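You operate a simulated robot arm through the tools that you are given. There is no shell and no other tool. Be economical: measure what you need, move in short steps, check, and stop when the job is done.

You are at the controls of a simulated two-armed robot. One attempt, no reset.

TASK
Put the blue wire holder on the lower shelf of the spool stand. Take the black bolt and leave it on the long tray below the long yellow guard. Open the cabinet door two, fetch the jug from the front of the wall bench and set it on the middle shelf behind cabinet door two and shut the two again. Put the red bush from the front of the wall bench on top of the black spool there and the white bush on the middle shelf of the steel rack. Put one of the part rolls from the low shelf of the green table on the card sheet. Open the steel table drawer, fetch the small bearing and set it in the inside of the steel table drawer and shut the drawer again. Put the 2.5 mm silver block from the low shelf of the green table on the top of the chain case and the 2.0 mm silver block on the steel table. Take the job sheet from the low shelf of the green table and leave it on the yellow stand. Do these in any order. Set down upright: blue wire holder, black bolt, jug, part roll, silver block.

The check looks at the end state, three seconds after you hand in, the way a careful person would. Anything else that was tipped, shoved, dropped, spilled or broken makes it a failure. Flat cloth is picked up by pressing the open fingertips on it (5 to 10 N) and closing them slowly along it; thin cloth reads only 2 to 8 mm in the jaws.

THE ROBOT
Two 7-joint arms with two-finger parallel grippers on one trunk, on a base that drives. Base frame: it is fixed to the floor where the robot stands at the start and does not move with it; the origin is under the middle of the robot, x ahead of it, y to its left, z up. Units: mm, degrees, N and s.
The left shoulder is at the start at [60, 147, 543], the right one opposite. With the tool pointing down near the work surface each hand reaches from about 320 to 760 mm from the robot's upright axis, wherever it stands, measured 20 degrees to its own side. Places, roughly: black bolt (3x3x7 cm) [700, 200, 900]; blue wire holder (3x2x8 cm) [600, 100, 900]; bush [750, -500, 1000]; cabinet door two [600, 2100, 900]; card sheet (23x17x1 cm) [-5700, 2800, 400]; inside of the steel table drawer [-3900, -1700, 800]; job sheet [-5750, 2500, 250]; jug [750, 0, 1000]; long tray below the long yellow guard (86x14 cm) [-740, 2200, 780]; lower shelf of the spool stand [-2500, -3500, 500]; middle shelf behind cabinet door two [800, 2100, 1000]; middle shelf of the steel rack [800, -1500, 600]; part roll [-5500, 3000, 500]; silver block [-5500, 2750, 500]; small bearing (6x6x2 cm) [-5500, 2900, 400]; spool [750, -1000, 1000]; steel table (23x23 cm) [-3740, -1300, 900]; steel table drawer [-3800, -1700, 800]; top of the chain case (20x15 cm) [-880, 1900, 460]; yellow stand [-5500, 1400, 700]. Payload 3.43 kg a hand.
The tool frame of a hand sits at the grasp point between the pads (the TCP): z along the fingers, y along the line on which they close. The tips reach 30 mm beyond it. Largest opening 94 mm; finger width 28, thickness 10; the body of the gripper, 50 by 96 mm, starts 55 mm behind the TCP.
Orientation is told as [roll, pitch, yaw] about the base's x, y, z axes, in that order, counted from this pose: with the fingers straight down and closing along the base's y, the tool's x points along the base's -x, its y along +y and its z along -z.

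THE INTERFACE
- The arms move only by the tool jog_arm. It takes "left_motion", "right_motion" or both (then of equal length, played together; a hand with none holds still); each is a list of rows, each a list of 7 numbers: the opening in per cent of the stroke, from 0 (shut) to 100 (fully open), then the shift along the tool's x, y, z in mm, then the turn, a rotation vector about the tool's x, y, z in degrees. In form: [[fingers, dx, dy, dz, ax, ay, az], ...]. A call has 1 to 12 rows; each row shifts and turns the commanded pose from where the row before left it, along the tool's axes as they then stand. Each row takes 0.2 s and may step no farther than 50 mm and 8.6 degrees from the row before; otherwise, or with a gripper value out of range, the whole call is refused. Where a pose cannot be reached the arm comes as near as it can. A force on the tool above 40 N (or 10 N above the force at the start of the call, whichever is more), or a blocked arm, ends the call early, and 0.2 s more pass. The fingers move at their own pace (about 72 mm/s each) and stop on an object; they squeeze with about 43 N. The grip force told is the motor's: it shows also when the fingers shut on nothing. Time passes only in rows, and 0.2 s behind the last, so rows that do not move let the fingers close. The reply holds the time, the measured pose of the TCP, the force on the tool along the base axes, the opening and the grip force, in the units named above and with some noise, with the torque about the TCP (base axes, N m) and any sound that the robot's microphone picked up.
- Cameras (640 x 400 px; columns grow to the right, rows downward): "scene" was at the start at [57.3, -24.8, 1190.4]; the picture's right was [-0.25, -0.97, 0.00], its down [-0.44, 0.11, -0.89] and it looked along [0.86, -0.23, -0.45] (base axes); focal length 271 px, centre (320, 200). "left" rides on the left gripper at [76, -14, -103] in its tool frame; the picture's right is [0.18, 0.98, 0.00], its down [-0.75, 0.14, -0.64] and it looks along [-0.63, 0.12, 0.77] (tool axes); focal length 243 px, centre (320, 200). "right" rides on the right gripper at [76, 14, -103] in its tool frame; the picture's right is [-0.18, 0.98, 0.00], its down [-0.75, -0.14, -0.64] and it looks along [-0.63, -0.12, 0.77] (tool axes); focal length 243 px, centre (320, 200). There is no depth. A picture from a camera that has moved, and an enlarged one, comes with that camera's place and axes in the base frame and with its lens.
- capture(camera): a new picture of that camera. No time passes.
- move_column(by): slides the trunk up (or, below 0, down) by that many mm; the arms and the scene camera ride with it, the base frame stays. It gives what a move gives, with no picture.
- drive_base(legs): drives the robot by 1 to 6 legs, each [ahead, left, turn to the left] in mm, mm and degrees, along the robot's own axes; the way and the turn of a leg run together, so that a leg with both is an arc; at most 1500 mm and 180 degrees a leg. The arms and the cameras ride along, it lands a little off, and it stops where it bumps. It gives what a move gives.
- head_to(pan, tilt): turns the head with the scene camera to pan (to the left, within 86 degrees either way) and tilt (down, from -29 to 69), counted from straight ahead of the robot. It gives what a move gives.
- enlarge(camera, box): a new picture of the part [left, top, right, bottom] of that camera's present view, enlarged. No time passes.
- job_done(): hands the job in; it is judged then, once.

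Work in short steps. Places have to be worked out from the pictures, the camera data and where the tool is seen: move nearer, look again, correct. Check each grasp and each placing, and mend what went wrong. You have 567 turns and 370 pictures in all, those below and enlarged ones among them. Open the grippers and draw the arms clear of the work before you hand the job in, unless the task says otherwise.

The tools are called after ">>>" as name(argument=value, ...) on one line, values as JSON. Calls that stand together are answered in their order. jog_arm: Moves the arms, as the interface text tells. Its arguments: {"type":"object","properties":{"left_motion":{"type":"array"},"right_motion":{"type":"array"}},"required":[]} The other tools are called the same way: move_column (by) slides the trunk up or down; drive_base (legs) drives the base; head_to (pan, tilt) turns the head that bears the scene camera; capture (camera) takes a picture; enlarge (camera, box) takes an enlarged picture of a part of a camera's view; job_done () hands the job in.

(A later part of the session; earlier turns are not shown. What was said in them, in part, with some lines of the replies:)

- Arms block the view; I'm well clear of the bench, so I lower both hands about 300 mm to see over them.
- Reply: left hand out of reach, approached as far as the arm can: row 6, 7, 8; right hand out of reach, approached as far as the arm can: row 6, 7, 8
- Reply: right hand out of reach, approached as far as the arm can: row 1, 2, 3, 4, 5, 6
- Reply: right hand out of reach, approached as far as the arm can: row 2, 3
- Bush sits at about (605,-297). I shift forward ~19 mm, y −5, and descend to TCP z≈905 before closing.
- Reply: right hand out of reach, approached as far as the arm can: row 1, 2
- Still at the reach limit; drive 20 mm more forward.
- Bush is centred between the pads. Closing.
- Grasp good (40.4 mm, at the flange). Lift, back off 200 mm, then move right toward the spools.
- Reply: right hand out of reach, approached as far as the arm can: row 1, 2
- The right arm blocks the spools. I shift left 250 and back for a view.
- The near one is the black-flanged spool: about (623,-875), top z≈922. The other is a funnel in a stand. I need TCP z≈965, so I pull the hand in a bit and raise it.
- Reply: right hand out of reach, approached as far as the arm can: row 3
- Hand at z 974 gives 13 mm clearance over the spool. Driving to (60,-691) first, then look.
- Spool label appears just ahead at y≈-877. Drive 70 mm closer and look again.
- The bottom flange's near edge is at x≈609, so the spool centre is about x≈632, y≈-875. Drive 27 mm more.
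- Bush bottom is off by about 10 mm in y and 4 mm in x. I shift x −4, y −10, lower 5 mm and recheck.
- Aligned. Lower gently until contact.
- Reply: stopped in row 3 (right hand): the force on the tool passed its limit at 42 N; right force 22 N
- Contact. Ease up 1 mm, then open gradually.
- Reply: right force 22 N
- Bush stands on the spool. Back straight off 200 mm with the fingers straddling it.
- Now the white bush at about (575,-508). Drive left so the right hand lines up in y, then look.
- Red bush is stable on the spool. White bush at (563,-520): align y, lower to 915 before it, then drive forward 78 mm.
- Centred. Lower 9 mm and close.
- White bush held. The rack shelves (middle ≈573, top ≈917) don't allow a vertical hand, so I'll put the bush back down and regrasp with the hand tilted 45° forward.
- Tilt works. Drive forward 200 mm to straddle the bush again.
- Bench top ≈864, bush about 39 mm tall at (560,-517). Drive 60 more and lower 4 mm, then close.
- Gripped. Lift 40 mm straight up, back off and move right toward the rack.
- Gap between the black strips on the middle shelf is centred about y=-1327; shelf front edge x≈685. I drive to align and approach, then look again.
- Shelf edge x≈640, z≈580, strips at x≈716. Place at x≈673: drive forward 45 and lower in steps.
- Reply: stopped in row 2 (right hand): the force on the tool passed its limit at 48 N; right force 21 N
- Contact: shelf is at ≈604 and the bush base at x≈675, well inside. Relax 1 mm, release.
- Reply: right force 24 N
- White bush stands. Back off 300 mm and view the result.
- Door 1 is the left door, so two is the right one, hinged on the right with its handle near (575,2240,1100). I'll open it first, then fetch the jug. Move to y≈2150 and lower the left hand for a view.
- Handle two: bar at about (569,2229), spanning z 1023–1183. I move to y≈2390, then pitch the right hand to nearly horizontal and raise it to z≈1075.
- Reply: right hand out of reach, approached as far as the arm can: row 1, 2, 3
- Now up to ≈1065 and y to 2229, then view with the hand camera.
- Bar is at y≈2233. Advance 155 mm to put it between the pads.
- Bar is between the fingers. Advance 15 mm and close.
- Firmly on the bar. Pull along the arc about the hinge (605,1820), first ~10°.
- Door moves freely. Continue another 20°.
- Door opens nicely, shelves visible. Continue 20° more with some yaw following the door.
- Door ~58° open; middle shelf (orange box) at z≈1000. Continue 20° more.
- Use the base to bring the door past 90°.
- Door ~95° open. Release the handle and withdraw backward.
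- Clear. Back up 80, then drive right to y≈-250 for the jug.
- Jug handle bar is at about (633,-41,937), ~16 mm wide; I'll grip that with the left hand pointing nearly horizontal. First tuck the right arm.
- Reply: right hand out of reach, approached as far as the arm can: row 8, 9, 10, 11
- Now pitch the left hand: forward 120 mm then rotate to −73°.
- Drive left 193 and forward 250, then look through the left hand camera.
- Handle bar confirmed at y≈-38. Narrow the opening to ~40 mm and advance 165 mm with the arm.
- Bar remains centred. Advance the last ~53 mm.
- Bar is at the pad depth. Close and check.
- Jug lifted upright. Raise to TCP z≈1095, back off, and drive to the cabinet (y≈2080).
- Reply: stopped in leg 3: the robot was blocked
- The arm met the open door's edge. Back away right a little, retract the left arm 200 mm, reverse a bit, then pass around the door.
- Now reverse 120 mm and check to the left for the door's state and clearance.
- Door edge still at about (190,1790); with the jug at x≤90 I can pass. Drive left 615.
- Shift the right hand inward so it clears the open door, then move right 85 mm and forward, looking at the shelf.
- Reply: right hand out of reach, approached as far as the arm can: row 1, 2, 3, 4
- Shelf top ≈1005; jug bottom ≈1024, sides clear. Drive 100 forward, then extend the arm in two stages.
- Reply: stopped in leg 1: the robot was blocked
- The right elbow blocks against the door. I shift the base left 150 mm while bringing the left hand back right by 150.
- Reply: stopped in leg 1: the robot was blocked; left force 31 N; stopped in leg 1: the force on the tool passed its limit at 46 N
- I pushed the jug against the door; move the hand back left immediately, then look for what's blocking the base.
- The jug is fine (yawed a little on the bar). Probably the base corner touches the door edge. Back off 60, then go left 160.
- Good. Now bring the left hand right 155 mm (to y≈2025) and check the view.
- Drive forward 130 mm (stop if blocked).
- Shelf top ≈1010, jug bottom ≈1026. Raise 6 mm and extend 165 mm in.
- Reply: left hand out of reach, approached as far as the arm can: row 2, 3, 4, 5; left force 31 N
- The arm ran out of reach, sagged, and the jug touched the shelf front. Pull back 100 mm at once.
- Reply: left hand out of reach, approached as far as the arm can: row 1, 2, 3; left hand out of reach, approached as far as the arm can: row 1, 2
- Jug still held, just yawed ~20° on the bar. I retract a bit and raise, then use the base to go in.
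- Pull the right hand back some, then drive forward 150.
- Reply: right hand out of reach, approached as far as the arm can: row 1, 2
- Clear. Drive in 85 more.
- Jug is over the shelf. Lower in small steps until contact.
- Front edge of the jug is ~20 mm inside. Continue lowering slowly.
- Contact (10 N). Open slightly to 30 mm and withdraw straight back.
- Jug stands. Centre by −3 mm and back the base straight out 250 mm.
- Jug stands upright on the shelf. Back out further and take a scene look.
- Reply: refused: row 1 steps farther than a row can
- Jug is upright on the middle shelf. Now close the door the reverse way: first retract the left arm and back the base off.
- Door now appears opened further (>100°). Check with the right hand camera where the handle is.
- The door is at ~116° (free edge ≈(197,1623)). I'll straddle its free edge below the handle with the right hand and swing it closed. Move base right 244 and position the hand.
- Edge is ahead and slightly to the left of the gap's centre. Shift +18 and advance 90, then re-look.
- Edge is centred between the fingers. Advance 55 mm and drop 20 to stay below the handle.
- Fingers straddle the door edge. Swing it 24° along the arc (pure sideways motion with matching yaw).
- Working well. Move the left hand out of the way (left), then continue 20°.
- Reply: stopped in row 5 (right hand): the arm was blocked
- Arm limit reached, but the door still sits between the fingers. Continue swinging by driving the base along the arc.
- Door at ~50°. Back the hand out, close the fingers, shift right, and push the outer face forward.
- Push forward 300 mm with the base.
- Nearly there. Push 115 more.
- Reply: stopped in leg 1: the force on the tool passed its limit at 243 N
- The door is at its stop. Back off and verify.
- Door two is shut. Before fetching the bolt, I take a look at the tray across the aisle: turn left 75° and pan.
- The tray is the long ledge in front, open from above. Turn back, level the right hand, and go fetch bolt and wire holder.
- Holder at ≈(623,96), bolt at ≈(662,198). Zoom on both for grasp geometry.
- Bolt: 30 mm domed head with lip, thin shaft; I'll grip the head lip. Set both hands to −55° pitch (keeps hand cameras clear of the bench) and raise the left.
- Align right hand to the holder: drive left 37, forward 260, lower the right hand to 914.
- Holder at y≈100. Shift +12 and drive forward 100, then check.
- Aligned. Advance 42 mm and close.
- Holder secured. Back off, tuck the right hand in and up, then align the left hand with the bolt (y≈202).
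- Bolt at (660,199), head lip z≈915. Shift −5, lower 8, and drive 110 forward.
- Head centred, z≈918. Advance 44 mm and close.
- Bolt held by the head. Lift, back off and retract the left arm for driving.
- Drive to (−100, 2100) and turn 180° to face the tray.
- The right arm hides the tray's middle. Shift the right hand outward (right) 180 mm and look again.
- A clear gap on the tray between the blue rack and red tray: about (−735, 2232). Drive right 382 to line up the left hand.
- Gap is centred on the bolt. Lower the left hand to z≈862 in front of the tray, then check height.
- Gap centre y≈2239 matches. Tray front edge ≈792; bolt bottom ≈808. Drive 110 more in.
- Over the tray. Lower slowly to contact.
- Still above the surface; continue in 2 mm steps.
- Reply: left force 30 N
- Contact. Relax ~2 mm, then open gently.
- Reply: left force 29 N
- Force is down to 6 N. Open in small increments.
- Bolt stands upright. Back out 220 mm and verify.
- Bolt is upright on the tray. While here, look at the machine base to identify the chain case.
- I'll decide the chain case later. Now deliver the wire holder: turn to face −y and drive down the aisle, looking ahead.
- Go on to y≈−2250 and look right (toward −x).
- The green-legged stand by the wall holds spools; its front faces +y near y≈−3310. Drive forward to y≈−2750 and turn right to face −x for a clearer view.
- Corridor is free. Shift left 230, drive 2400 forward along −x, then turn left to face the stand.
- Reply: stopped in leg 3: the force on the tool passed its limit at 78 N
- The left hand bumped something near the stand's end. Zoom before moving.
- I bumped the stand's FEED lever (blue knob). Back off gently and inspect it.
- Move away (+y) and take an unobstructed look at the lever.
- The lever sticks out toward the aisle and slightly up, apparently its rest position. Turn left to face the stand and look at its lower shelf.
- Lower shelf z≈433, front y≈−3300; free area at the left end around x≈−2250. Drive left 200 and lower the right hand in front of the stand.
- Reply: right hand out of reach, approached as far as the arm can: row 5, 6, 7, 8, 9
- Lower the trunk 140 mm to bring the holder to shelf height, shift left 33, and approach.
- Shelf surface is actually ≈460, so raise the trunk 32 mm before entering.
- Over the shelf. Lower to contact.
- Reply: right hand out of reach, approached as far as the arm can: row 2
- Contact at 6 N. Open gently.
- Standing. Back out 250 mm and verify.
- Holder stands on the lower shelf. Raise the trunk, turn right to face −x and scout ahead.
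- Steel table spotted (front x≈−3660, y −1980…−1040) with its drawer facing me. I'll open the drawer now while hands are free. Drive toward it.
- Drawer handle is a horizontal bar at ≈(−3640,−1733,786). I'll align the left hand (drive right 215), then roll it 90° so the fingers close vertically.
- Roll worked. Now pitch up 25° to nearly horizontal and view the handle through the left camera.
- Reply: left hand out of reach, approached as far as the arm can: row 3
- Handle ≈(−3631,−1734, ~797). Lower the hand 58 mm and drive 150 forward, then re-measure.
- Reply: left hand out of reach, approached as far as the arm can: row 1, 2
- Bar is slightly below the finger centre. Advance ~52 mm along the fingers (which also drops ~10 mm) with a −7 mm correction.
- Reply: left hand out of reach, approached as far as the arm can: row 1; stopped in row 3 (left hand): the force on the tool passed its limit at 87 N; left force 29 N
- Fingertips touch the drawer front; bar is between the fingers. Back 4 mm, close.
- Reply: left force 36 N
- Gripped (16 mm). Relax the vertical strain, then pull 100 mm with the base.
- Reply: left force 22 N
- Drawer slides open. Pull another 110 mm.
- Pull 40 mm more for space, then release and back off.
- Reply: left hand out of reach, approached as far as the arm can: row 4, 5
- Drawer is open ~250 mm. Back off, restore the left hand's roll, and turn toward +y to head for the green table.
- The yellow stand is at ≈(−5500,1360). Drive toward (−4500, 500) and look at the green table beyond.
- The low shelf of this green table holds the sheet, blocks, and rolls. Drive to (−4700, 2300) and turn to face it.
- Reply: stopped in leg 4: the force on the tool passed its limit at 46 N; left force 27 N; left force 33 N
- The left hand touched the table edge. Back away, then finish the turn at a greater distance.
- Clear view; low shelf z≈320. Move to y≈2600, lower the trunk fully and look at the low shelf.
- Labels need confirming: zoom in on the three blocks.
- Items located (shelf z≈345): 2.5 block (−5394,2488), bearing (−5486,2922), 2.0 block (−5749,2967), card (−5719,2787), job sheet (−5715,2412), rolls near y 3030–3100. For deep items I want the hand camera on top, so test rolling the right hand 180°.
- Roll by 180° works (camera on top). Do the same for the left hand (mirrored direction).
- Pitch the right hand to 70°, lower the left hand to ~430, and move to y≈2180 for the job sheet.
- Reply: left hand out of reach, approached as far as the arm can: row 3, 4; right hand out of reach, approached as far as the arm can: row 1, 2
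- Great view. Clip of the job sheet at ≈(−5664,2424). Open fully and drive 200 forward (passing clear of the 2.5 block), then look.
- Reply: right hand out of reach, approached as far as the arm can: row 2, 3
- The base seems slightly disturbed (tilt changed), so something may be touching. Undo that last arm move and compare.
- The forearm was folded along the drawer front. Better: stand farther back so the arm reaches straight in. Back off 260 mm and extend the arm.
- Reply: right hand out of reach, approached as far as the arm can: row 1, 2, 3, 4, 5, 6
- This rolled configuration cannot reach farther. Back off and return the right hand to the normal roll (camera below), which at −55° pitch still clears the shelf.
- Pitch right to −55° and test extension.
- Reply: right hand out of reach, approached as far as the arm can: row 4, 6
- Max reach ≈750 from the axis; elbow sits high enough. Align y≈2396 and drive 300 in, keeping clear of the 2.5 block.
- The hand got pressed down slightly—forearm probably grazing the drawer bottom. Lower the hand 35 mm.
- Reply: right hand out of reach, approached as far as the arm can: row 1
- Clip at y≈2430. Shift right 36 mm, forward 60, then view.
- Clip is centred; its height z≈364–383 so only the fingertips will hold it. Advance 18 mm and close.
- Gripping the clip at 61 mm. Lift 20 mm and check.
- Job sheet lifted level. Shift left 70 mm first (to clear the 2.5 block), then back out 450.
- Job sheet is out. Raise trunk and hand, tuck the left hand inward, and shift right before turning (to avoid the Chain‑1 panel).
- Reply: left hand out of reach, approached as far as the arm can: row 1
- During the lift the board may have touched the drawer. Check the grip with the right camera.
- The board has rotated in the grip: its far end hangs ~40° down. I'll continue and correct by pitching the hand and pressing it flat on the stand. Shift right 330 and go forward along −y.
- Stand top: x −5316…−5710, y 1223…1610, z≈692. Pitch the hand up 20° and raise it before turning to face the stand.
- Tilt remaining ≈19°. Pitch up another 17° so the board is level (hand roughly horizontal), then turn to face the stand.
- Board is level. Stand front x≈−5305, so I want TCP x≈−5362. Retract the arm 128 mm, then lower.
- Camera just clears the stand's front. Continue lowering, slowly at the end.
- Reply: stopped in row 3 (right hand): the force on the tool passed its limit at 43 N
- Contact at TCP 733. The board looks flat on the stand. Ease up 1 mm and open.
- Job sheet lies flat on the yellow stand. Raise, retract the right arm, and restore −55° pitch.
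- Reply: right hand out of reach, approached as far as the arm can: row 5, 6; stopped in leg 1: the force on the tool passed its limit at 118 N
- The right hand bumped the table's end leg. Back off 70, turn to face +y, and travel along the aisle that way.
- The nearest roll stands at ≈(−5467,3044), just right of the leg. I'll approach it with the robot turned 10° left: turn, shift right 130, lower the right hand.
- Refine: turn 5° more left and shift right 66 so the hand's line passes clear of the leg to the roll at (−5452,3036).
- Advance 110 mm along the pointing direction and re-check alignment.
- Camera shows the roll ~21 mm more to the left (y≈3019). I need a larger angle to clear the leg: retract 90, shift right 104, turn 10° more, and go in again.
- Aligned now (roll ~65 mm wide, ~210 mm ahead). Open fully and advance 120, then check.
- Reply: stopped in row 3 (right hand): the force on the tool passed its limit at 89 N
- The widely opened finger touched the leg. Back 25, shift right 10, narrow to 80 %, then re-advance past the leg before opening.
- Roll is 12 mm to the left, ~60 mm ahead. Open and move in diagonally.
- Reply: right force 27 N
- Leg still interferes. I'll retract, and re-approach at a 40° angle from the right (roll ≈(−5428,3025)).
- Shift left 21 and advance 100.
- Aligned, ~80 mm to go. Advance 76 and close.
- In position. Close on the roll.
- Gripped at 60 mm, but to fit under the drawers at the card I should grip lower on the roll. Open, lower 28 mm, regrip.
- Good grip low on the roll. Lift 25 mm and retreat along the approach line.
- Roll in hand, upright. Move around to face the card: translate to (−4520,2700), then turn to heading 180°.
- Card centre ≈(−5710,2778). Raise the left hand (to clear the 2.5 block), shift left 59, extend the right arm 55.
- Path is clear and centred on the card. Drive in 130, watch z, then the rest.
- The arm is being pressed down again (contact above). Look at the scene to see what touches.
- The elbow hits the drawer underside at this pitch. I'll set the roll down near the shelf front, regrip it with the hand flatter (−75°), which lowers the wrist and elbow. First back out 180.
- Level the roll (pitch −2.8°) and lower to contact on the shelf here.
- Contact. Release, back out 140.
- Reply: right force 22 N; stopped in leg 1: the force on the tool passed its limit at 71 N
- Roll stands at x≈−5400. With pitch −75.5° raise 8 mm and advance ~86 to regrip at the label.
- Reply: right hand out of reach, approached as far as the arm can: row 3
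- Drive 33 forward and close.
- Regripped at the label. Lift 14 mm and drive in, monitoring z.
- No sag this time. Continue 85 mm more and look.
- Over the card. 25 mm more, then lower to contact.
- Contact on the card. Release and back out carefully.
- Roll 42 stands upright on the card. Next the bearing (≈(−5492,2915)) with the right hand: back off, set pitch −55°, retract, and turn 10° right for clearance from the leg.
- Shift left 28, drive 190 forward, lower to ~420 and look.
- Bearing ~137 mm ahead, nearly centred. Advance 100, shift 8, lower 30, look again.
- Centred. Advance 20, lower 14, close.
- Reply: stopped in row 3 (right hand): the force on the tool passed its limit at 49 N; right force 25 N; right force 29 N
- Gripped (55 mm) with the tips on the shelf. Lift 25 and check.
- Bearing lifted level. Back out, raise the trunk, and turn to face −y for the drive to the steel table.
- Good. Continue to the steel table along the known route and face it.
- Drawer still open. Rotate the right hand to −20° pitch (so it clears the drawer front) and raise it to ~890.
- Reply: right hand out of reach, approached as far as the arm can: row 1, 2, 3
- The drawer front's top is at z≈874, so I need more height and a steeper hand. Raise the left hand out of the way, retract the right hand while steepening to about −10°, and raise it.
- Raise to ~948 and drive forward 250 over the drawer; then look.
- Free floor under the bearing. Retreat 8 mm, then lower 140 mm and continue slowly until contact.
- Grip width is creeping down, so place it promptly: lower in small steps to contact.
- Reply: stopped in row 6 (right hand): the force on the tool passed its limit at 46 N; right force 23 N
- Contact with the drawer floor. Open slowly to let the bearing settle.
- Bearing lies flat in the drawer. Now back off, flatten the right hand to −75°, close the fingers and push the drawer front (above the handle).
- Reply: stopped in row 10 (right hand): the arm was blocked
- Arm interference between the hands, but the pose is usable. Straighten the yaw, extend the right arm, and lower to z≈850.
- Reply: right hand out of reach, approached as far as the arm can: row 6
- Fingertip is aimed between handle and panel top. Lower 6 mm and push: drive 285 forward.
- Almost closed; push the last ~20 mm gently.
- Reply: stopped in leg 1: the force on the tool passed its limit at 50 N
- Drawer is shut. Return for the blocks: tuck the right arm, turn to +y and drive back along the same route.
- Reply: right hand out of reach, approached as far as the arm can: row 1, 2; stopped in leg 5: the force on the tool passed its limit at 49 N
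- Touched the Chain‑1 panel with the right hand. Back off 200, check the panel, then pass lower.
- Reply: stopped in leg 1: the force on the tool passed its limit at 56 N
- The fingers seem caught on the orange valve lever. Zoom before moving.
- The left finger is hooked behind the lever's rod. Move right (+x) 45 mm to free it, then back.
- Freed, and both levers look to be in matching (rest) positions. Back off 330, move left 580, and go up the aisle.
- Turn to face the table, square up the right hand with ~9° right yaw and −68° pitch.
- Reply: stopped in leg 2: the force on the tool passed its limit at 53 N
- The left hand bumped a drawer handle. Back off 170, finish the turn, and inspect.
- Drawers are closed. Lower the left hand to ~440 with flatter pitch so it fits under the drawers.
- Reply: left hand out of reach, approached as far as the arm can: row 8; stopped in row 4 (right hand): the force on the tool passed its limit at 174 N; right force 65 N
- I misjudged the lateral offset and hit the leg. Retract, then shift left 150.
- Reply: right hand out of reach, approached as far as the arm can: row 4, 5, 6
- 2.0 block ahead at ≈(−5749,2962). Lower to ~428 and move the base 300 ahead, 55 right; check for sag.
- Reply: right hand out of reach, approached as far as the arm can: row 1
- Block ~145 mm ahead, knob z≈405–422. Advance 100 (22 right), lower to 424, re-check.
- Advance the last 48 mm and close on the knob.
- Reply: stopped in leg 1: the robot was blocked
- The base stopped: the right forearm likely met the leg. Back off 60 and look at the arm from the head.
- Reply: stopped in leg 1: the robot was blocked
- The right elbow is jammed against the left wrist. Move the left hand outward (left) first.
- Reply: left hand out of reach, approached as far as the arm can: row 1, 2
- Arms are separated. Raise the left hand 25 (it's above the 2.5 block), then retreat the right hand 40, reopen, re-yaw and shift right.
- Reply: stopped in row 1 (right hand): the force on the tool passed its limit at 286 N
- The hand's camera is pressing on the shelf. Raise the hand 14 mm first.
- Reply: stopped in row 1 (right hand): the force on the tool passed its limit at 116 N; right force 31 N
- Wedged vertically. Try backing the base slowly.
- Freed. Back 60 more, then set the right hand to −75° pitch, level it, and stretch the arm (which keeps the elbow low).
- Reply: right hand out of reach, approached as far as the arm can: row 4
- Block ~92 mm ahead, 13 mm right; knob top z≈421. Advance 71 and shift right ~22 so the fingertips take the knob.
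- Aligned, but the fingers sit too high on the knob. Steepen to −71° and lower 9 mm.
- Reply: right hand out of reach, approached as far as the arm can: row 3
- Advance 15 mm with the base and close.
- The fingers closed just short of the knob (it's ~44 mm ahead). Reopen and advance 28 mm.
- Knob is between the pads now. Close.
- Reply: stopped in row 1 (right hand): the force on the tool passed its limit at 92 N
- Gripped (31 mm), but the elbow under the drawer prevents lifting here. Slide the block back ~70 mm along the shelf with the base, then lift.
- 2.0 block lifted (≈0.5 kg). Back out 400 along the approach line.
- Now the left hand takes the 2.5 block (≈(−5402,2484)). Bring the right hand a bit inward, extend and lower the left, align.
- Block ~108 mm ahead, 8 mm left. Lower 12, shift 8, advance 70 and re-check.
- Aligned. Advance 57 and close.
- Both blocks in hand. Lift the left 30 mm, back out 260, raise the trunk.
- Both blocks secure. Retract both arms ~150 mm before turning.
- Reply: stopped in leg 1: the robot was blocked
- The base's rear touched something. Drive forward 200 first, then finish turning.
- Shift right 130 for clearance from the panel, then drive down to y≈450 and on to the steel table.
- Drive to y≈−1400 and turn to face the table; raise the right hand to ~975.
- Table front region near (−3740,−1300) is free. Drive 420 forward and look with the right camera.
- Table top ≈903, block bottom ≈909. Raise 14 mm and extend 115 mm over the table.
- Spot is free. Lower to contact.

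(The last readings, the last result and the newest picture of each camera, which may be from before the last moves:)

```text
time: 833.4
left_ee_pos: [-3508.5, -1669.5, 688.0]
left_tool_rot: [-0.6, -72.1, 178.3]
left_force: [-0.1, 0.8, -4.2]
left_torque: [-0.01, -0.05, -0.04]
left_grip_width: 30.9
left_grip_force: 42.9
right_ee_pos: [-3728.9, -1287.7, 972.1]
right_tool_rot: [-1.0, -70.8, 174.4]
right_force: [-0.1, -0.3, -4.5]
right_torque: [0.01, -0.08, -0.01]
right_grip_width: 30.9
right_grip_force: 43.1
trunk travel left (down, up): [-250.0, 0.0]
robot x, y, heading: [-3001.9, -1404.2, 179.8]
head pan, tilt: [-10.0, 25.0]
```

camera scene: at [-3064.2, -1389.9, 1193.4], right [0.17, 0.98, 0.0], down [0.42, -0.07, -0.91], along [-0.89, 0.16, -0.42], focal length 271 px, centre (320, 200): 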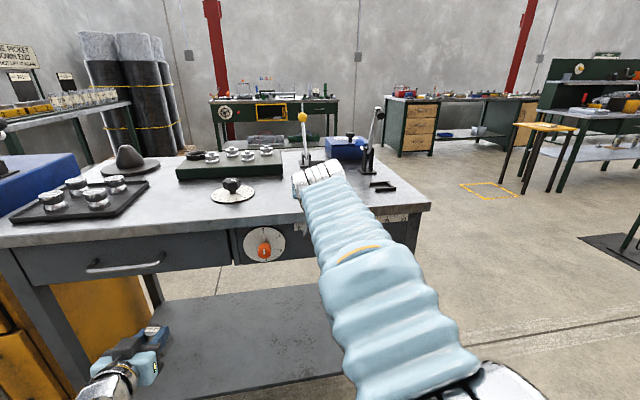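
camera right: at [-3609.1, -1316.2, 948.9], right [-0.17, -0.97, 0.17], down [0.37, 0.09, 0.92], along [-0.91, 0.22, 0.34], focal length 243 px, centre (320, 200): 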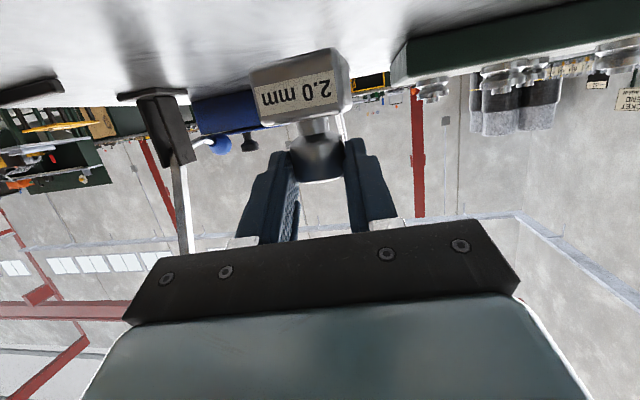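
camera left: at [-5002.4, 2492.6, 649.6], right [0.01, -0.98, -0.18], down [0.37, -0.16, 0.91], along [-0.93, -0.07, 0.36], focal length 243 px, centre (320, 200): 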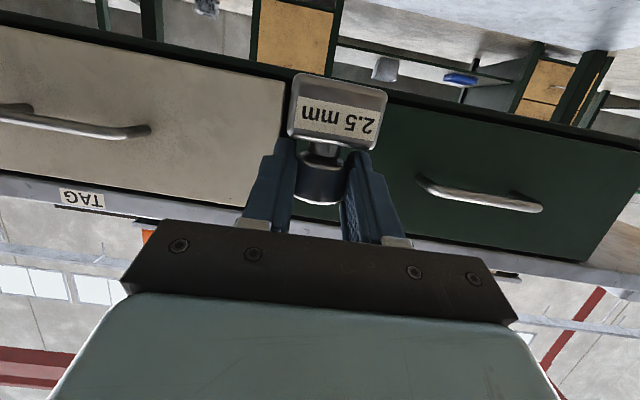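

>>> jog_arm(right_motion=[[0, 1.9, 0, 0.7, 0, 0, 0], [0, 1.9, 0, 0.7, 0, 0, 0], [0, 1.9, 0, 0.7, 0, 0, 0], [0, 0, 0, 0, 0, 0, 0]])

>>> capture(camera="right")

```text
time: 834.4
left_ee_pos: [-3507.6, -1669.8, 688.3]
left_tool_rot: [-0.6, -72.0, 178.4]
left_force: [0.0, -0.4, -5.0]
left_torque: [-0.01, -0.09, 0.01]
left_grip_width: 30.9
left_grip_force: 43.2
right_ee_pos: [-3727.3, -1286.9, 965.3]
right_tool_rot: [-1.0, -70.8, 174.5]
right_force: [0.4, 0.1, -4.7]
right_torque: [-0.01, -0.1, -0.01]
right_grip_width: 30.6
right_grip_force: 43.1
trunk travel left (down, up): [-250.0, 0.0]
robot x, y, heading: [-3001.9, -1399.1, 180.1]
head pan, tilt: [-10.0, 25.0]
```

```text
83 pictures are left
camera right: at [-3608.1, -1314.9, 927.6], right [-0.17, -0.97, 0.17], down [0.37, 0.09, 0.92], along [-0.91, 0.22, 0.34], focal length 243 px, centre (320, 200)
```

right: 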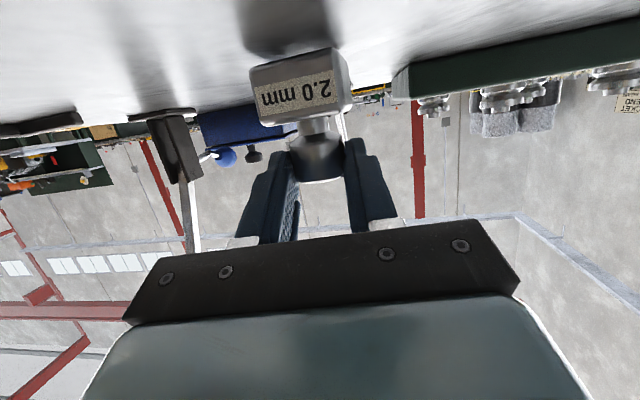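

Shadow shows it is close. Continue in 2 mm steps.

>>> jog_arm(right_motion=[[0, 1.9, 0, 0.7, 0, 0, 0], [0, 1.9, 0, 0.7, 0, 0, 0], [0, 1.9, 0, 0.7, 0, 0, 0], [0, 0, 0, 0, 0, 0, 0]])

```text
time: 835.4
left_ee_pos: [-3507.3, -1670.4, 689.0]
left_tool_rot: [-0.7, -72.0, 178.5]
left_force: [0.7, -0.2, -4.5]
left_torque: [0.01, -0.08, -0.01]
left_grip_width: 31.0
left_grip_force: 43.6
right_ee_pos: [-3727.0, -1288.3, 962.4]
right_tool_rot: [-0.8, -71.1, 174.3]
right_force: [-7.7, 0.4, 13.9]
right_torque: [-0.19, 0.38, -0.11]
right_grip_width: 30.5
right_grip_force: 43.2
trunk travel left (down, up): [-250.0, 0.0]
robot x, y, heading: [-3001.4, -1402.7, 180.0]
head pan, tilt: [-10.0, 25.0]
```

Contact. Ease up 1 mm, open, and back straight out.

>>> jog_arm(right_motion=[[0, -1, 0, -0.4, 0, 0, 0], [40, 0, 0, 0, 0, 0, 0], [55, 0, 0, 0, 0, 0, 0], [60, 0, 0, 0, 0, 0, 0]])

>>> jog_arm(right_motion=[[60, 12.8, 0, -37, 0, 0, 0], [60, 12.8, 0, -37, 0, 0, 0], [60, 12.8, 0, -37, 0, 0, 0]])

>>> capture(camera="right")

```text
time: 836.4
left_ee_pos: [-3508.9, -1669.2, 688.5]
left_tool_rot: [-0.7, -72.0, 178.4]
left_force: [0.0, 0.1, -4.5]
left_torque: [-0.03, -0.08, -0.01]
left_grip_width: 30.9
left_grip_force: 43.0
right_ee_pos: [-3726.0, -1287.6, 960.9]
right_tool_rot: [-1.0, -70.8, 174.5]
right_force: [0.9, 0.7, 0.3]
right_torque: [0.01, -0.02, -0.05]
right_grip_width: 56.2
right_grip_force: 0.0
trunk travel left (down, up): [-250.0, 0.0]
robot x, y, heading: [-3002.5, -1403.8, 179.9]
head pan, tilt: [-10.0, 25.0]
```

```text
time: 837.2
left_ee_pos: [-3508.2, -1668.9, 688.1]
left_tool_rot: [-0.7, -72.0, 178.4]
left_force: [0.0, 0.7, -4.8]
left_torque: [0.03, -0.06, 0.0]
left_grip_width: 30.8
left_grip_force: 43.0
right_ee_pos: [-3609.3, -1299.2, 961.5]
right_tool_rot: [-0.9, -70.7, 174.4]
right_force: [0.3, -0.1, -0.2]
right_torque: [-0.02, 0.0, 0.0]
right_grip_width: 56.6
right_grip_force: 0.1
trunk travel left (down, up): [-250.0, 0.0]
robot x, y, heading: [-3002.9, -1401.5, 179.9]
head pan, tilt: [-10.0, 25.0]
```

```text
82 pictures are left
camera right: at [-3491.3, -1327.1, 923.6], right [-0.17, -0.97, 0.17], down [0.37, 0.1, 0.92], along [-0.91, 0.22, 0.34], focal length 243 px, centre (320, 200)
```

right: 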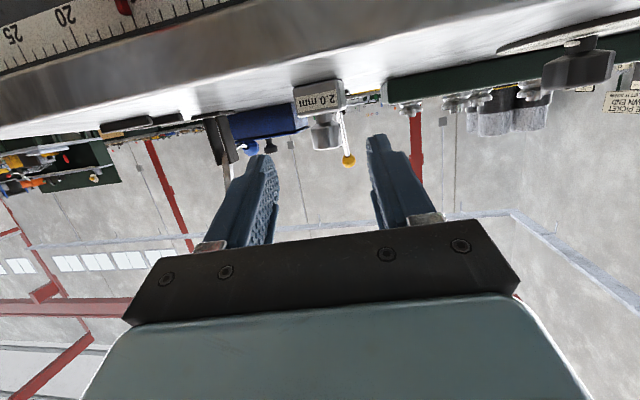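

2.0 block stands on the steel table. Now take the 2.5 block to the chain case: drive back along the known route.

>>> drive_base(legs=[[-990, 0, 0], [0, 1500, 0], [-1000, 0, 0], [-970, 0, 0], [0, 0, -90]])

```text
time: 862.6
left_ee_pos: [-330.3, -2391.4, 687.6]
left_tool_rot: [-0.7, -72.1, 89.2]
left_force: [-0.3, -0.5, -5.1]
left_torque: [-0.07, -0.02, 0.01]
left_grip_width: 30.9
left_grip_force: 42.9
right_ee_pos: [35.8, -2282.9, 962.5]
right_tool_rot: [-1.1, -70.9, 85.3]
right_force: [0.1, 0.1, -0.2]
right_torque: [-0.03, 0.01, 0.02]
right_grip_width: 56.3
right_grip_force: 0.2
trunk travel left (down, up): [-250.0, 0.0]
robot x, y, heading: [-57.0, -2893.9, 90.7]
head pan, tilt: [-10.0, 25.0]
```

Drive up the aisle to y≈1500 and look left at the machine.

>>> drive_base(legs=[[1450, 0, -0.7], [1450, 0, 0], [1450, 0, 0]])

>>> head_to(pan=75, tilt=35)

>>> capture(camera="scene")

```text
time: 883.4
left_ee_pos: [-440.1, 1944.4, 689.1]
left_tool_rot: [-0.7, -72.0, 91.1]
left_force: [0.0, 0.1, -4.3]
left_torque: [-0.07, 0.02, -0.03]
left_grip_width: 30.6
left_grip_force: 43.4
right_ee_pos: [-78.3, 2064.9, 962.3]
right_tool_rot: [-1.1, -70.8, 87.1]
right_force: [-0.2, -0.3, -0.5]
right_torque: [0.01, -0.02, 0.02]
right_grip_width: 56.4
right_grip_force: 0.0
trunk travel left (down, up): [-250.0, 0.0]
robot x, y, heading: [-153.5, 1450.1, 92.6]
head pan, tilt: [-10.0, 25.0]
```

```text
time: 884.9
left_ee_pos: [-441.1, 1946.0, 688.3]
left_tool_rot: [-0.7, -72.0, 91.2]
left_force: [0.0, -0.5, -4.1]
left_torque: [-0.08, -0.02, 0.0]
left_grip_width: 30.9
left_grip_force: 43.1
right_ee_pos: [-76.8, 2064.6, 961.8]
right_tool_rot: [-1.0, -70.8, 87.1]
right_force: [1.1, -0.3, 0.4]
right_torque: [-0.03, 0.03, -0.01]
right_grip_width: 56.4
right_grip_force: 0.0
trunk travel left (down, up): [-250.0, 0.0]
robot x, y, heading: [-154.2, 1449.4, 92.8]
head pan, tilt: [75.0, 35.0]
```

```text
81 pictures are left
camera scene: at [-239.0, 1439.1, 1177.6], right [0.22, 0.98, 0.0], down [0.56, -0.12, -0.82], along [-0.8, 0.18, -0.57], focal length 271 px, centre (320, 200)
```

scene: 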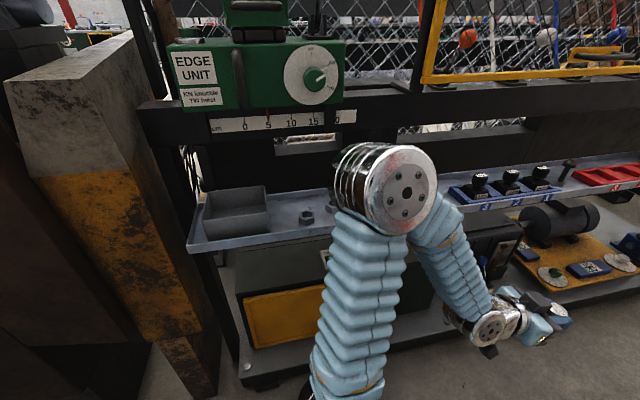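

The dark green case with the yellow door under the tray looks like the chain case. Move right 250 (away), turn to face it, and look.

>>> drive_base(legs=[[0, -250, 0], [250, 0, 0], [0, 0, 87.2]])

>>> head_to(pan=0, tilt=35)

>>> capture(camera="scene")

```text
time: 891.9
left_ee_pos: [-420.5, 1449.8, 689.0]
left_tool_rot: [-0.7, -72.0, 178.3]
left_force: [0.0, 0.0, -4.9]
left_torque: [0.0, -0.09, 0.0]
left_grip_width: 31.0
left_grip_force: 42.6
right_ee_pos: [-521.5, 1818.9, 960.5]
right_tool_rot: [-1.0, -70.8, 174.3]
right_force: [0.3, -0.4, -0.4]
right_torque: [0.0, 0.0, 0.0]
right_grip_width: 56.5
right_grip_force: 0.0
trunk travel left (down, up): [-250.0, 0.0]
robot x, y, heading: [90.3, 1716.2, 179.9]
head pan, tilt: [75.0, 35.0]
```

```text
time: 893.4
left_ee_pos: [-421.2, 1449.0, 690.6]
left_tool_rot: [-0.7, -71.9, 178.2]
left_force: [0.6, 0.3, -4.4]
left_torque: [-0.03, -0.1, -0.02]
left_grip_width: 30.7
left_grip_force: 43.3
right_ee_pos: [-523.8, 1818.4, 962.5]
right_tool_rot: [-1.0, -70.9, 174.3]
right_force: [0.4, -1.0, 0.1]
right_torque: [0.0, 0.04, 0.01]
right_grip_width: 56.3
right_grip_force: 0.1
trunk travel left (down, up): [-250.0, 0.0]
robot x, y, heading: [86.4, 1714.3, 179.8]
head pan, tilt: [0.0, 35.0]
```

```text
80 pictures are left
camera scene: at [26.6, 1711.5, 1177.6], right [0.0, 1.0, 0.0], down [0.57, 0.0, -0.82], along [-0.82, 0.0, -0.57], focal length 271 px, centre (320, 200)
```

scene: 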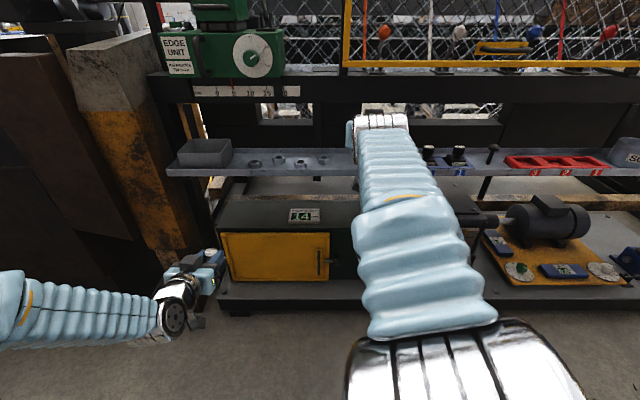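

>>> enlarge(camera="scene", box=[200, 170, 380, 290])

```text
3.33 times, centred on (290, 230) of scene
camera zoom: at [26.6, 1711.5, 1177.6], right [0.0, 1.0, 0.0], down [0.57, 0.0, -0.82], along [-0.82, 0.0, -0.57], focal length 904 px, centre (420, 100)
```

zoom: 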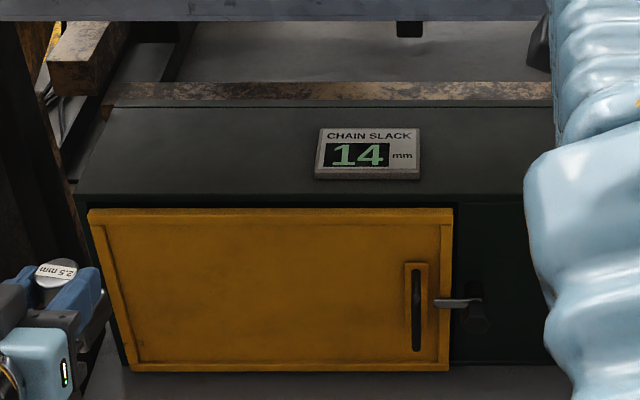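

"CHAIN SLACK" plate — this is the chain case; its top is at z≈465, x −785…−985, y 1300…2030. Retract the right arm, drive to y≈2165, and look at the target area near (−870,1900).

>>> jog_arm(right_motion=[[50, 12.4, 0, -36, 0, 0, 0], [50, 12.4, 0, -36, 0, 0, 0], [50, 12.4, 0, -36, 0, 0, 0], [50, 12.4, 0, -36, 0, 0, 0], [50, 0, -30, 0, 0, 0, 0], [50, 0, -30, 0, 0, 0, 0]])

>>> drive_base(legs=[[0, -450, 0]])

>>> head_to(pan=15, tilt=38)

>>> capture(camera="scene")

```text
time: 894.3
left_ee_pos: [-420.0, 1449.2, 687.6]
left_tool_rot: [-0.8, -71.7, 178.6]
left_force: [0.5, 0.1, -4.3]
left_torque: [0.02, -0.1, 0.0]
left_grip_width: 30.9
left_grip_force: 43.0
right_ee_pos: [-428.8, 1905.0, 926.4]
right_tool_rot: [5.0, -65.1, 157.7]
right_force: [0.2, 0.2, -0.3]
right_torque: [0.06, 0.02, -0.02]
right_grip_width: 47.1
right_grip_force: 0.0
trunk travel left (down, up): [-250.0, 0.0]
robot x, y, heading: [83.4, 1716.7, 179.8]
head pan, tilt: [0.0, 35.0]
stopped in row 4 (right hand): the arm was blocked; the commanded pose is now the measured one
```

```text
time: 897.0
left_ee_pos: [-420.6, 1895.8, 688.6]
left_tool_rot: [-0.7, -71.9, 178.3]
left_force: [-0.4, -0.4, -4.7]
left_torque: [-0.04, -0.09, 0.02]
left_grip_width: 30.9
left_grip_force: 42.6
right_ee_pos: [-426.7, 2350.6, 927.4]
right_tool_rot: [5.0, -65.0, 157.6]
right_force: [-0.1, 1.2, -0.8]
right_torque: [0.0, 0.0, -0.02]
right_grip_width: 47.0
right_grip_force: 0.1
trunk travel left (down, up): [-250.0, 0.0]
robot x, y, heading: [90.0, 2156.1, 179.7]
head pan, tilt: [0.0, 35.0]
```

```text
time: 897.8
left_ee_pos: [-419.5, 1895.8, 688.3]
left_tool_rot: [-0.7, -71.9, 178.3]
left_force: [0.1, 0.4, -5.7]
left_torque: [0.01, -0.07, -0.01]
left_grip_width: 31.0
left_grip_force: 43.4
right_ee_pos: [-426.9, 2350.2, 928.2]
right_tool_rot: [5.1, -64.9, 157.5]
right_force: [0.1, 0.1, 0.1]
right_torque: [0.01, 0.01, -0.01]
right_grip_width: 46.9
right_grip_force: 0.0
trunk travel left (down, up): [-250.0, 0.0]
robot x, y, heading: [91.4, 2156.2, 179.6]
head pan, tilt: [15.0, 38.0]
```

```text
78 pictures are left
camera scene: at [33.1, 2135.4, 1173.1], right [-0.25, 0.97, 0.0], down [0.6, 0.16, -0.79], along [-0.76, -0.2, -0.62], focal length 271 px, centre (320, 200)
```

scene: 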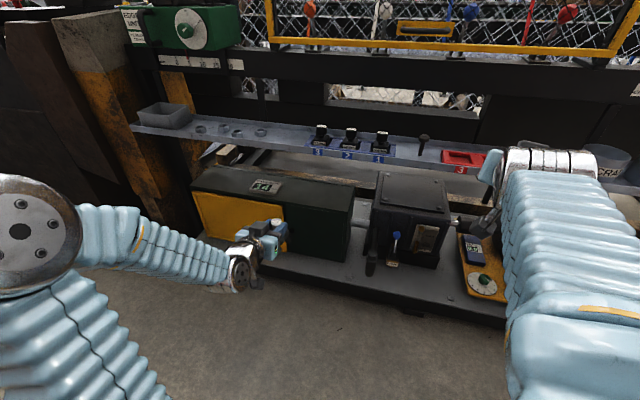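

Target area right of the plate is free. Lower the left hand to ~545 and extend.

>>> jog_arm(left_motion=[[0, 34.5, 0, 11.2, 0, 0, 0], [0, 34.5, 0, 11.2, 0, 0, 0], [0, 34.5, 0, 11.2, 0, 0, 0], [0, 34.5, 0, 11.2, 0, 0, 0], [0, -12.4, 0, 38, 0, 0, 0], [0, -12.4, 0, 38, 0, 0, 0], [0, -12.4, 0, 38, 0, 0, 0], [0, -12.4, 0, 38, 0, 0, 0], [0, 0, 0, 0, 0, 0, 0]])

>>> capture(camera="left")

```text
time: 899.8
left_ee_pos: [-579.3, 1903.5, 543.3]
left_tool_rot: [-0.7, -72.0, 178.2]
left_force: [0.6, -0.5, -4.4]
left_torque: [-0.01, -0.1, -0.01]
left_grip_width: 30.8
left_grip_force: 43.0
right_ee_pos: [-425.9, 2350.7, 927.1]
right_tool_rot: [5.1, -64.9, 157.5]
right_force: [0.5, -1.0, 0.0]
right_torque: [0.02, -0.02, 0.02]
right_grip_width: 47.2
right_grip_force: 0.1
trunk travel left (down, up): [-250.0, 0.0]
robot x, y, heading: [87.1, 2158.1, 179.9]
head pan, tilt: [15.0, 38.0]
```

```text
77 pictures are left
camera left: at [-458.5, 1912.2, 502.7], right [0.02, -0.98, -0.18], down [0.37, -0.16, 0.92], along [-0.93, -0.08, 0.36], focal length 243 px, centre (320, 200)
```

left: 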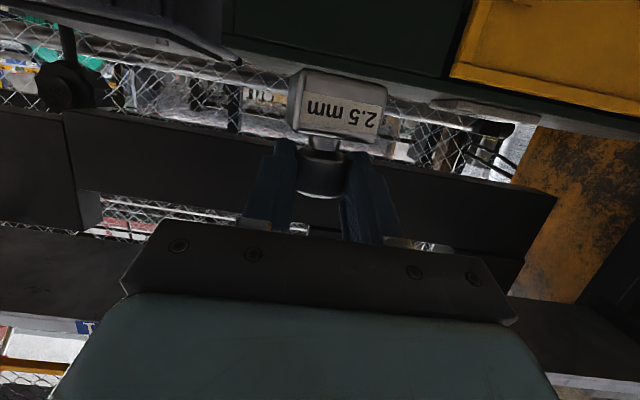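

Case top edge confirmed ≈455–465; block bottom ≈488. Extend 75 more, then drive in 150 and check.

>>> jog_arm(left_motion=[[0, -12.4, 0, 38, 0, 0, 0], [0, -11, 0, 34, 0, 0, 0], [0, 0, 0, 0, 0, 0, 0]])

>>> drive_base(legs=[[150, 0, 0]])

>>> capture(camera="left")

```text
time: 900.6
left_ee_pos: [-656.6, 1905.9, 542.7]
left_tool_rot: [-0.7, -71.9, 178.5]
left_force: [-0.6, -0.2, -4.3]
left_torque: [0.01, -0.11, 0.02]
left_grip_width: 31.0
left_grip_force: 43.2
right_ee_pos: [-427.2, 2349.8, 927.8]
right_tool_rot: [5.1, -65.0, 157.5]
right_force: [-0.5, -0.4, 0.4]
right_torque: [0.01, 0.01, 0.04]
right_grip_width: 47.0
right_grip_force: 0.1
trunk travel left (down, up): [-250.0, 0.0]
robot x, y, heading: [88.7, 2161.7, 179.6]
head pan, tilt: [15.0, 38.0]
```

```text
time: 902.0
left_ee_pos: [-804.2, 1905.7, 542.8]
left_tool_rot: [-0.6, -71.9, 178.4]
left_force: [-0.3, 0.6, -5.3]
left_torque: [-0.01, -0.13, -0.04]
left_grip_width: 30.9
left_grip_force: 43.2
right_ee_pos: [-576.5, 2350.0, 926.8]
right_tool_rot: [5.1, -65.0, 157.6]
right_force: [1.2, -0.7, 0.1]
right_torque: [0.0, 0.01, -0.02]
right_grip_width: 47.1
right_grip_force: 0.0
trunk travel left (down, up): [-250.0, 0.0]
robot x, y, heading: [-58.6, 2160.0, 179.8]
head pan, tilt: [15.0, 38.0]
```

```text
76 pictures are left
camera left: at [-683.6, 1915.6, 502.8], right [0.02, -0.98, -0.18], down [0.37, -0.16, 0.92], along [-0.93, -0.08, 0.36], focal length 243 px, centre (320, 200)
```

left: 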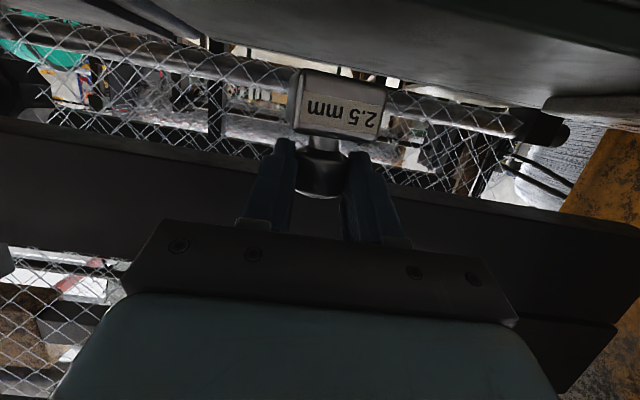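

Over the case top. Drive 55 more, then lower to contact.

>>> drive_base(legs=[[53, 0, 0]])

>>> jog_arm(left_motion=[[0, 7.6, 0, 2.5, 0, 0, 0], [0, 3.8, 0, 1.3, 0, 0, 0], [0, 1.9, 0, 0.6, 0, 0, 0], [0, 1.9, 0, 0.6, 0, 0, 0], [0, 0, 0, 0, 0, 0, 0]])

>>> capture(camera="left")

>>> enlarge(camera="scene", box=[120, 140, 400, 320])

```text
time: 902.9
left_ee_pos: [-859.3, 1906.6, 542.5]
left_tool_rot: [-0.7, -71.9, 178.3]
left_force: [0.3, 1.2, -5.4]
left_torque: [-0.02, -0.12, 0.02]
left_grip_width: 30.8
left_grip_force: 43.2
right_ee_pos: [-630.2, 2351.5, 926.4]
right_tool_rot: [5.1, -65.0, 157.4]
right_force: [-0.2, 0.9, -0.5]
right_torque: [-0.01, 0.04, -0.01]
right_grip_width: 47.2
right_grip_force: 0.1
trunk travel left (down, up): [-250.0, 0.0]
robot x, y, heading: [-111.8, 2156.2, 179.8]
head pan, tilt: [15.0, 38.0]
```

```text
time: 904.1
left_ee_pos: [-858.3, 1906.4, 525.7]
left_tool_rot: [-0.8, -71.9, 178.3]
left_force: [-0.5, -0.1, -5.7]
left_torque: [-0.01, -0.11, -0.02]
left_grip_width: 30.8
left_grip_force: 43.2
right_ee_pos: [-629.7, 2351.7, 927.2]
right_tool_rot: [5.1, -65.0, 157.5]
right_force: [0.1, 0.5, -0.8]
right_torque: [0.0, 0.04, -0.01]
right_grip_width: 47.2
right_grip_force: 0.0
trunk travel left (down, up): [-250.0, 0.0]
robot x, y, heading: [-114.9, 2160.0, 179.8]
head pan, tilt: [15.0, 38.0]
```

```text
75 pictures are left
camera left: at [-737.2, 1916.2, 486.3], right [0.02, -0.98, -0.18], down [0.37, -0.16, 0.92], along [-0.93, -0.08, 0.36], focal length 243 px, centre (320, 200)
```

left: 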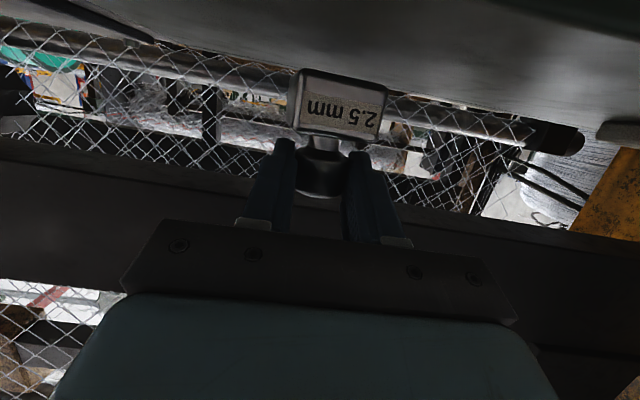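

```text
2.22 times, centred on (260, 230) of scene
camera zoom: at [-170.1, 2136.1, 1173.1], right [-0.26, 0.97, 0.0], down [0.6, 0.16, -0.79], along [-0.76, -0.2, -0.62], focal length 602 px, centre (453, 133)
```

zoom: 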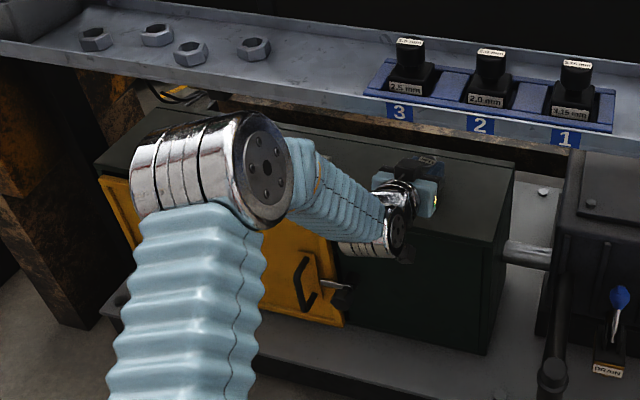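

Continue lowering in small steps.

>>> jog_arm(left_motion=[[0, 1.9, 0, 0.6, 0, 0, 0], [0, 1.9, 0, 0.6, 0, 0, 0], [0, 1.9, 0, 0.6, 0, 0, 0], [0, 0, 0, 0, 0, 0, 0]])

```text
time: 905.1
left_ee_pos: [-857.4, 1907.2, 520.5]
left_tool_rot: [-0.8, -71.8, 178.4]
left_force: [-0.2, -0.3, -4.9]
left_torque: [-0.01, -0.08, 0.02]
left_grip_width: 30.9
left_grip_force: 43.3
right_ee_pos: [-630.2, 2350.5, 926.4]
right_tool_rot: [5.1, -65.0, 157.5]
right_force: [-0.6, 0.4, -0.3]
right_torque: [-0.01, 0.01, -0.01]
right_grip_width: 47.0
right_grip_force: 0.1
trunk travel left (down, up): [-250.0, 0.0]
robot x, y, heading: [-113.9, 2158.9, 179.9]
head pan, tilt: [15.0, 38.0]
```

>>> jog_arm(left_motion=[[0, 1.9, 0, 0.6, 0, 0, 0], [0, 1.9, 0, 0.6, 0, 0, 0], [0, 1.9, 0, 0.6, 0, 0, 0], [0, 0, 0, 0, 0, 0, 0]])

>>> capture(camera="left")

```text
time: 906.1
left_ee_pos: [-858.2, 1906.0, 514.1]
left_tool_rot: [-0.7, -72.0, 178.2]
left_force: [0.3, -0.7, -4.4]
left_torque: [-0.02, -0.07, -0.01]
left_grip_width: 30.7
left_grip_force: 43.2
right_ee_pos: [-629.9, 2351.6, 927.1]
right_tool_rot: [5.1, -65.0, 157.6]
right_force: [-0.7, -0.4, -0.8]
right_torque: [-0.04, 0.01, -0.02]
right_grip_width: 47.0
right_grip_force: 0.1
trunk travel left (down, up): [-250.0, 0.0]
robot x, y, heading: [-116.8, 2157.8, 179.9]
head pan, tilt: [15.0, 38.0]
```

```text
73 pictures are left
camera left: at [-737.1, 1916.4, 474.4], right [0.02, -0.98, -0.18], down [0.37, -0.16, 0.92], along [-0.93, -0.08, 0.36], focal length 243 px, centre (320, 200)
```

left: 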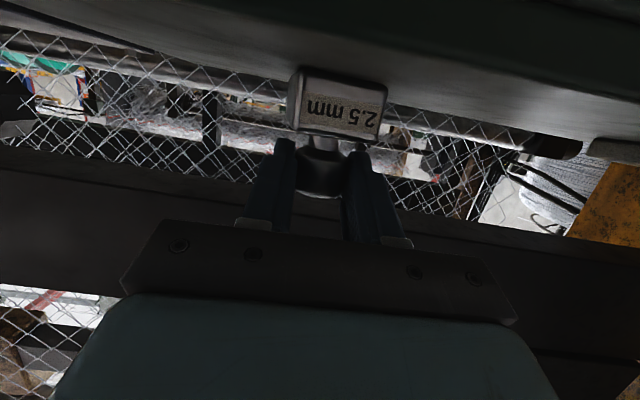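

>>> jog_arm(left_motion=[[0, 1.9, 0, 0.6, 0, 0, 0], [0, 1.9, 0, 0.6, 0, 0, 0], [0, 1.9, 0, 0.6, 0, 0, 0], [0, 0, 0, 0, 0, 0, 0]])

```text
time: 907.1
left_ee_pos: [-857.9, 1907.9, 514.8]
left_tool_rot: [-0.5, -72.4, 178.1]
left_force: [2.9, 0.9, 26.4]
left_torque: [-0.1, -0.18, -0.01]
left_grip_width: 30.6
left_grip_force: 43.4
right_ee_pos: [-626.7, 2352.6, 928.8]
right_tool_rot: [5.3, -65.1, 157.3]
right_force: [0.6, 0.4, -0.2]
right_torque: [0.02, 0.0, -0.02]
right_grip_width: 47.0
right_grip_force: 0.0
trunk travel left (down, up): [-250.0, 0.0]
robot x, y, heading: [-112.0, 2160.5, 179.7]
head pan, tilt: [15.0, 38.0]
```

Contact (26 N). Ease up 3 mm and release.

>>> jog_arm(left_motion=[[0, -1.5, 0, -0.5, 0, 0, 0], [0, -1.5, 0, -0.5, 0, 0, 0], [0, 0, 0, 0, 0, 0, 0]])

>>> jog_arm(left_motion=[[38, 0, 0, 0, 0, 0, 0], [48, 0, 0, 0, 0, 0, 0], [56, 0, 0, 0, 0, 0, 0], [56, 0, 0, 0, 0, 0, 0]])

>>> drive_base(legs=[[-180, 0, 0]])

>>> capture(camera="left")

```text
time: 907.9
left_ee_pos: [-857.4, 1907.6, 514.6]
left_tool_rot: [-0.6, -72.1, 178.2]
left_force: [-9.0, 1.3, 20.2]
left_torque: [-0.01, 0.97, -0.04]
left_grip_width: 30.8
left_grip_force: 42.9
right_ee_pos: [-628.8, 2351.7, 927.8]
right_tool_rot: [5.3, -64.9, 157.3]
right_force: [0.0, 0.7, 0.5]
right_torque: [0.01, 0.03, 0.03]
right_grip_width: 46.7
right_grip_force: 0.0
trunk travel left (down, up): [-250.0, 0.0]
robot x, y, heading: [-113.1, 2159.0, 179.9]
head pan, tilt: [15.0, 38.0]
```

```text
time: 908.9
left_ee_pos: [-857.2, 1905.4, 512.1]
left_tool_rot: [-0.8, -71.8, 178.5]
left_force: [0.2, -0.5, -0.2]
left_torque: [0.04, 0.01, 0.0]
left_grip_width: 52.7
left_grip_force: 0.1
right_ee_pos: [-630.0, 2351.5, 926.6]
right_tool_rot: [5.2, -65.1, 157.6]
right_force: [-0.3, -0.5, 0.1]
right_torque: [-0.01, 0.02, -0.01]
right_grip_width: 47.1
right_grip_force: 0.0
trunk travel left (down, up): [-250.0, 0.0]
robot x, y, heading: [-116.2, 2159.8, 179.7]
head pan, tilt: [15.0, 38.0]
```

```text
time: 910.4
left_ee_pos: [-678.6, 1905.5, 511.9]
left_tool_rot: [-0.7, -71.9, 178.3]
left_force: [0.2, -0.1, 0.0]
left_torque: [0.01, 0.0, -0.02]
left_grip_width: 52.7
left_grip_force: 0.0
right_ee_pos: [-450.0, 2350.7, 926.9]
right_tool_rot: [5.2, -64.9, 157.5]
right_force: [-0.2, -0.2, 0.7]
right_torque: [0.0, 0.02, 0.01]
right_grip_width: 47.1
right_grip_force: 0.0
trunk travel left (down, up): [-250.0, 0.0]
robot x, y, heading: [65.1, 2157.5, 179.8]
head pan, tilt: [15.0, 38.0]
```

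```text
72 pictures are left
camera left: at [-558.0, 1915.3, 472.0], right [0.02, -0.98, -0.18], down [0.37, -0.16, 0.92], along [-0.93, -0.08, 0.36], focal length 243 px, centre (320, 200)
```

left: 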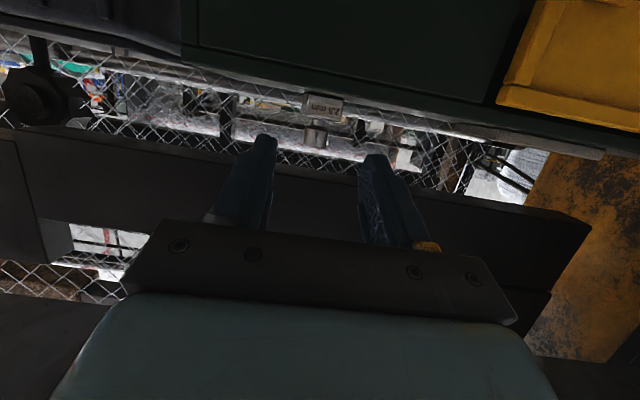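

2.5 block stands on the chain case. Move the left arm up/away and take a confirming view of case and tray.

>>> drive_base(legs=[[-120, 0, 0]])

>>> jog_arm(left_motion=[[50, 12.4, 0, -38, 0, 0, 0], [50, 12.4, 0, -38, 0, 0, 0], [50, 12.4, 0, -38, 0, 0, 0], [50, 12.4, 0, -38, 0, 0, 0], [50, 0, 40, 0, 0, 0, 0], [50, 0, 40, 0, 0, 0, 0]])

>>> head_to(pan=8, tilt=32)

>>> enlarge(camera="scene", box=[160, 100, 480, 300])

```text
time: 911.6
left_ee_pos: [-560.8, 1904.7, 511.3]
left_tool_rot: [-0.8, -72.0, 178.3]
left_force: [0.2, -0.6, -1.7]
left_torque: [-0.02, 0.02, -0.02]
left_grip_width: 52.7
left_grip_force: 0.0
right_ee_pos: [-331.5, 2349.8, 927.4]
right_tool_rot: [5.2, -64.9, 157.4]
right_force: [-0.3, -0.4, 0.5]
right_torque: [-0.01, -0.02, -0.02]
right_grip_width: 47.1
right_grip_force: 0.1
trunk travel left (down, up): [-250.0, 0.0]
robot x, y, heading: [180.3, 2159.1, 179.6]
head pan, tilt: [15.0, 38.0]
```

```text
time: 913.0
left_ee_pos: [-402.5, 1820.4, 513.0]
left_tool_rot: [-0.7, -71.9, 178.3]
left_force: [-0.2, 0.0, 0.4]
left_torque: [-0.01, -0.01, 0.0]
left_grip_width: 47.2
left_grip_force: 0.0
right_ee_pos: [-331.9, 2351.7, 927.3]
right_tool_rot: [5.2, -65.1, 157.4]
right_force: [-0.2, 0.2, -0.5]
right_torque: [-0.01, 0.0, 0.0]
right_grip_width: 47.0
right_grip_force: 0.0
trunk travel left (down, up): [-250.0, 0.0]
robot x, y, heading: [183.4, 2161.0, 179.8]
head pan, tilt: [15.0, 38.0]
```

```text
time: 913.7
left_ee_pos: [-402.6, 1820.6, 512.3]
left_tool_rot: [-0.8, -71.9, 178.3]
left_force: [0.4, 0.1, 0.7]
left_torque: [-0.04, 0.0, 0.01]
left_grip_width: 46.8
left_grip_force: 0.0
right_ee_pos: [-332.4, 2349.5, 928.5]
right_tool_rot: [5.2, -65.1, 157.5]
right_force: [-0.5, -0.4, 0.1]
right_torque: [0.03, 0.0, -0.02]
right_grip_width: 46.9
right_grip_force: 0.2
trunk travel left (down, up): [-250.0, 0.0]
robot x, y, heading: [186.9, 2158.6, 179.7]
head pan, tilt: [8.0, 32.0]
```

```text
2.00 times, centred on (320, 200) of scene
camera zoom: at [123.2, 2145.0, 1182.3], right [-0.14, 0.99, 0.0], down [0.53, 0.07, -0.85], along [-0.84, -0.11, -0.53], focal length 542 px, centre (320, 200)
```

zoom: 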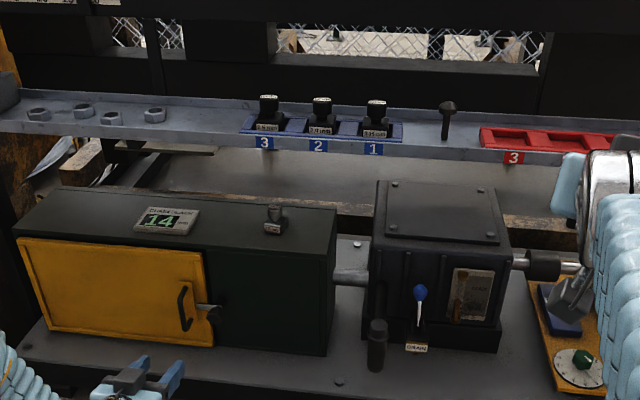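

Everything on my list is placed: the block stands on the chain case, the bolt is upright on the tray, and both hands are empty, open and clear of the work. Handing in.

>>> job_done()

```text
The job is handed in.
```

I placed every item in the task and handed the job in. I did not see the result, and a few bumps along the way could count against it.

- **Placements:** I checked each placement with a camera when I set it down. The exception is the jug, which I last saw upright on its shelf before the door shut.
- **Cabinet door two:** it closed hard, with a force spike of 243 N. I did not reopen it to look at the jug.
- **Spool stand and Chain 2 valve levers:** I bumped the spool stand's FEED lever, and a finger briefly hooked the Chain 2 valve lever on the chain panel. Both looked to be at rest afterwards, but I have no picture from before.
- **Green table:** I knocked its legs several times (one reading was 174 N), brushed a drawer handle, and jammed an arm under the drawers. Nothing looked moved or tipped in later pictures.
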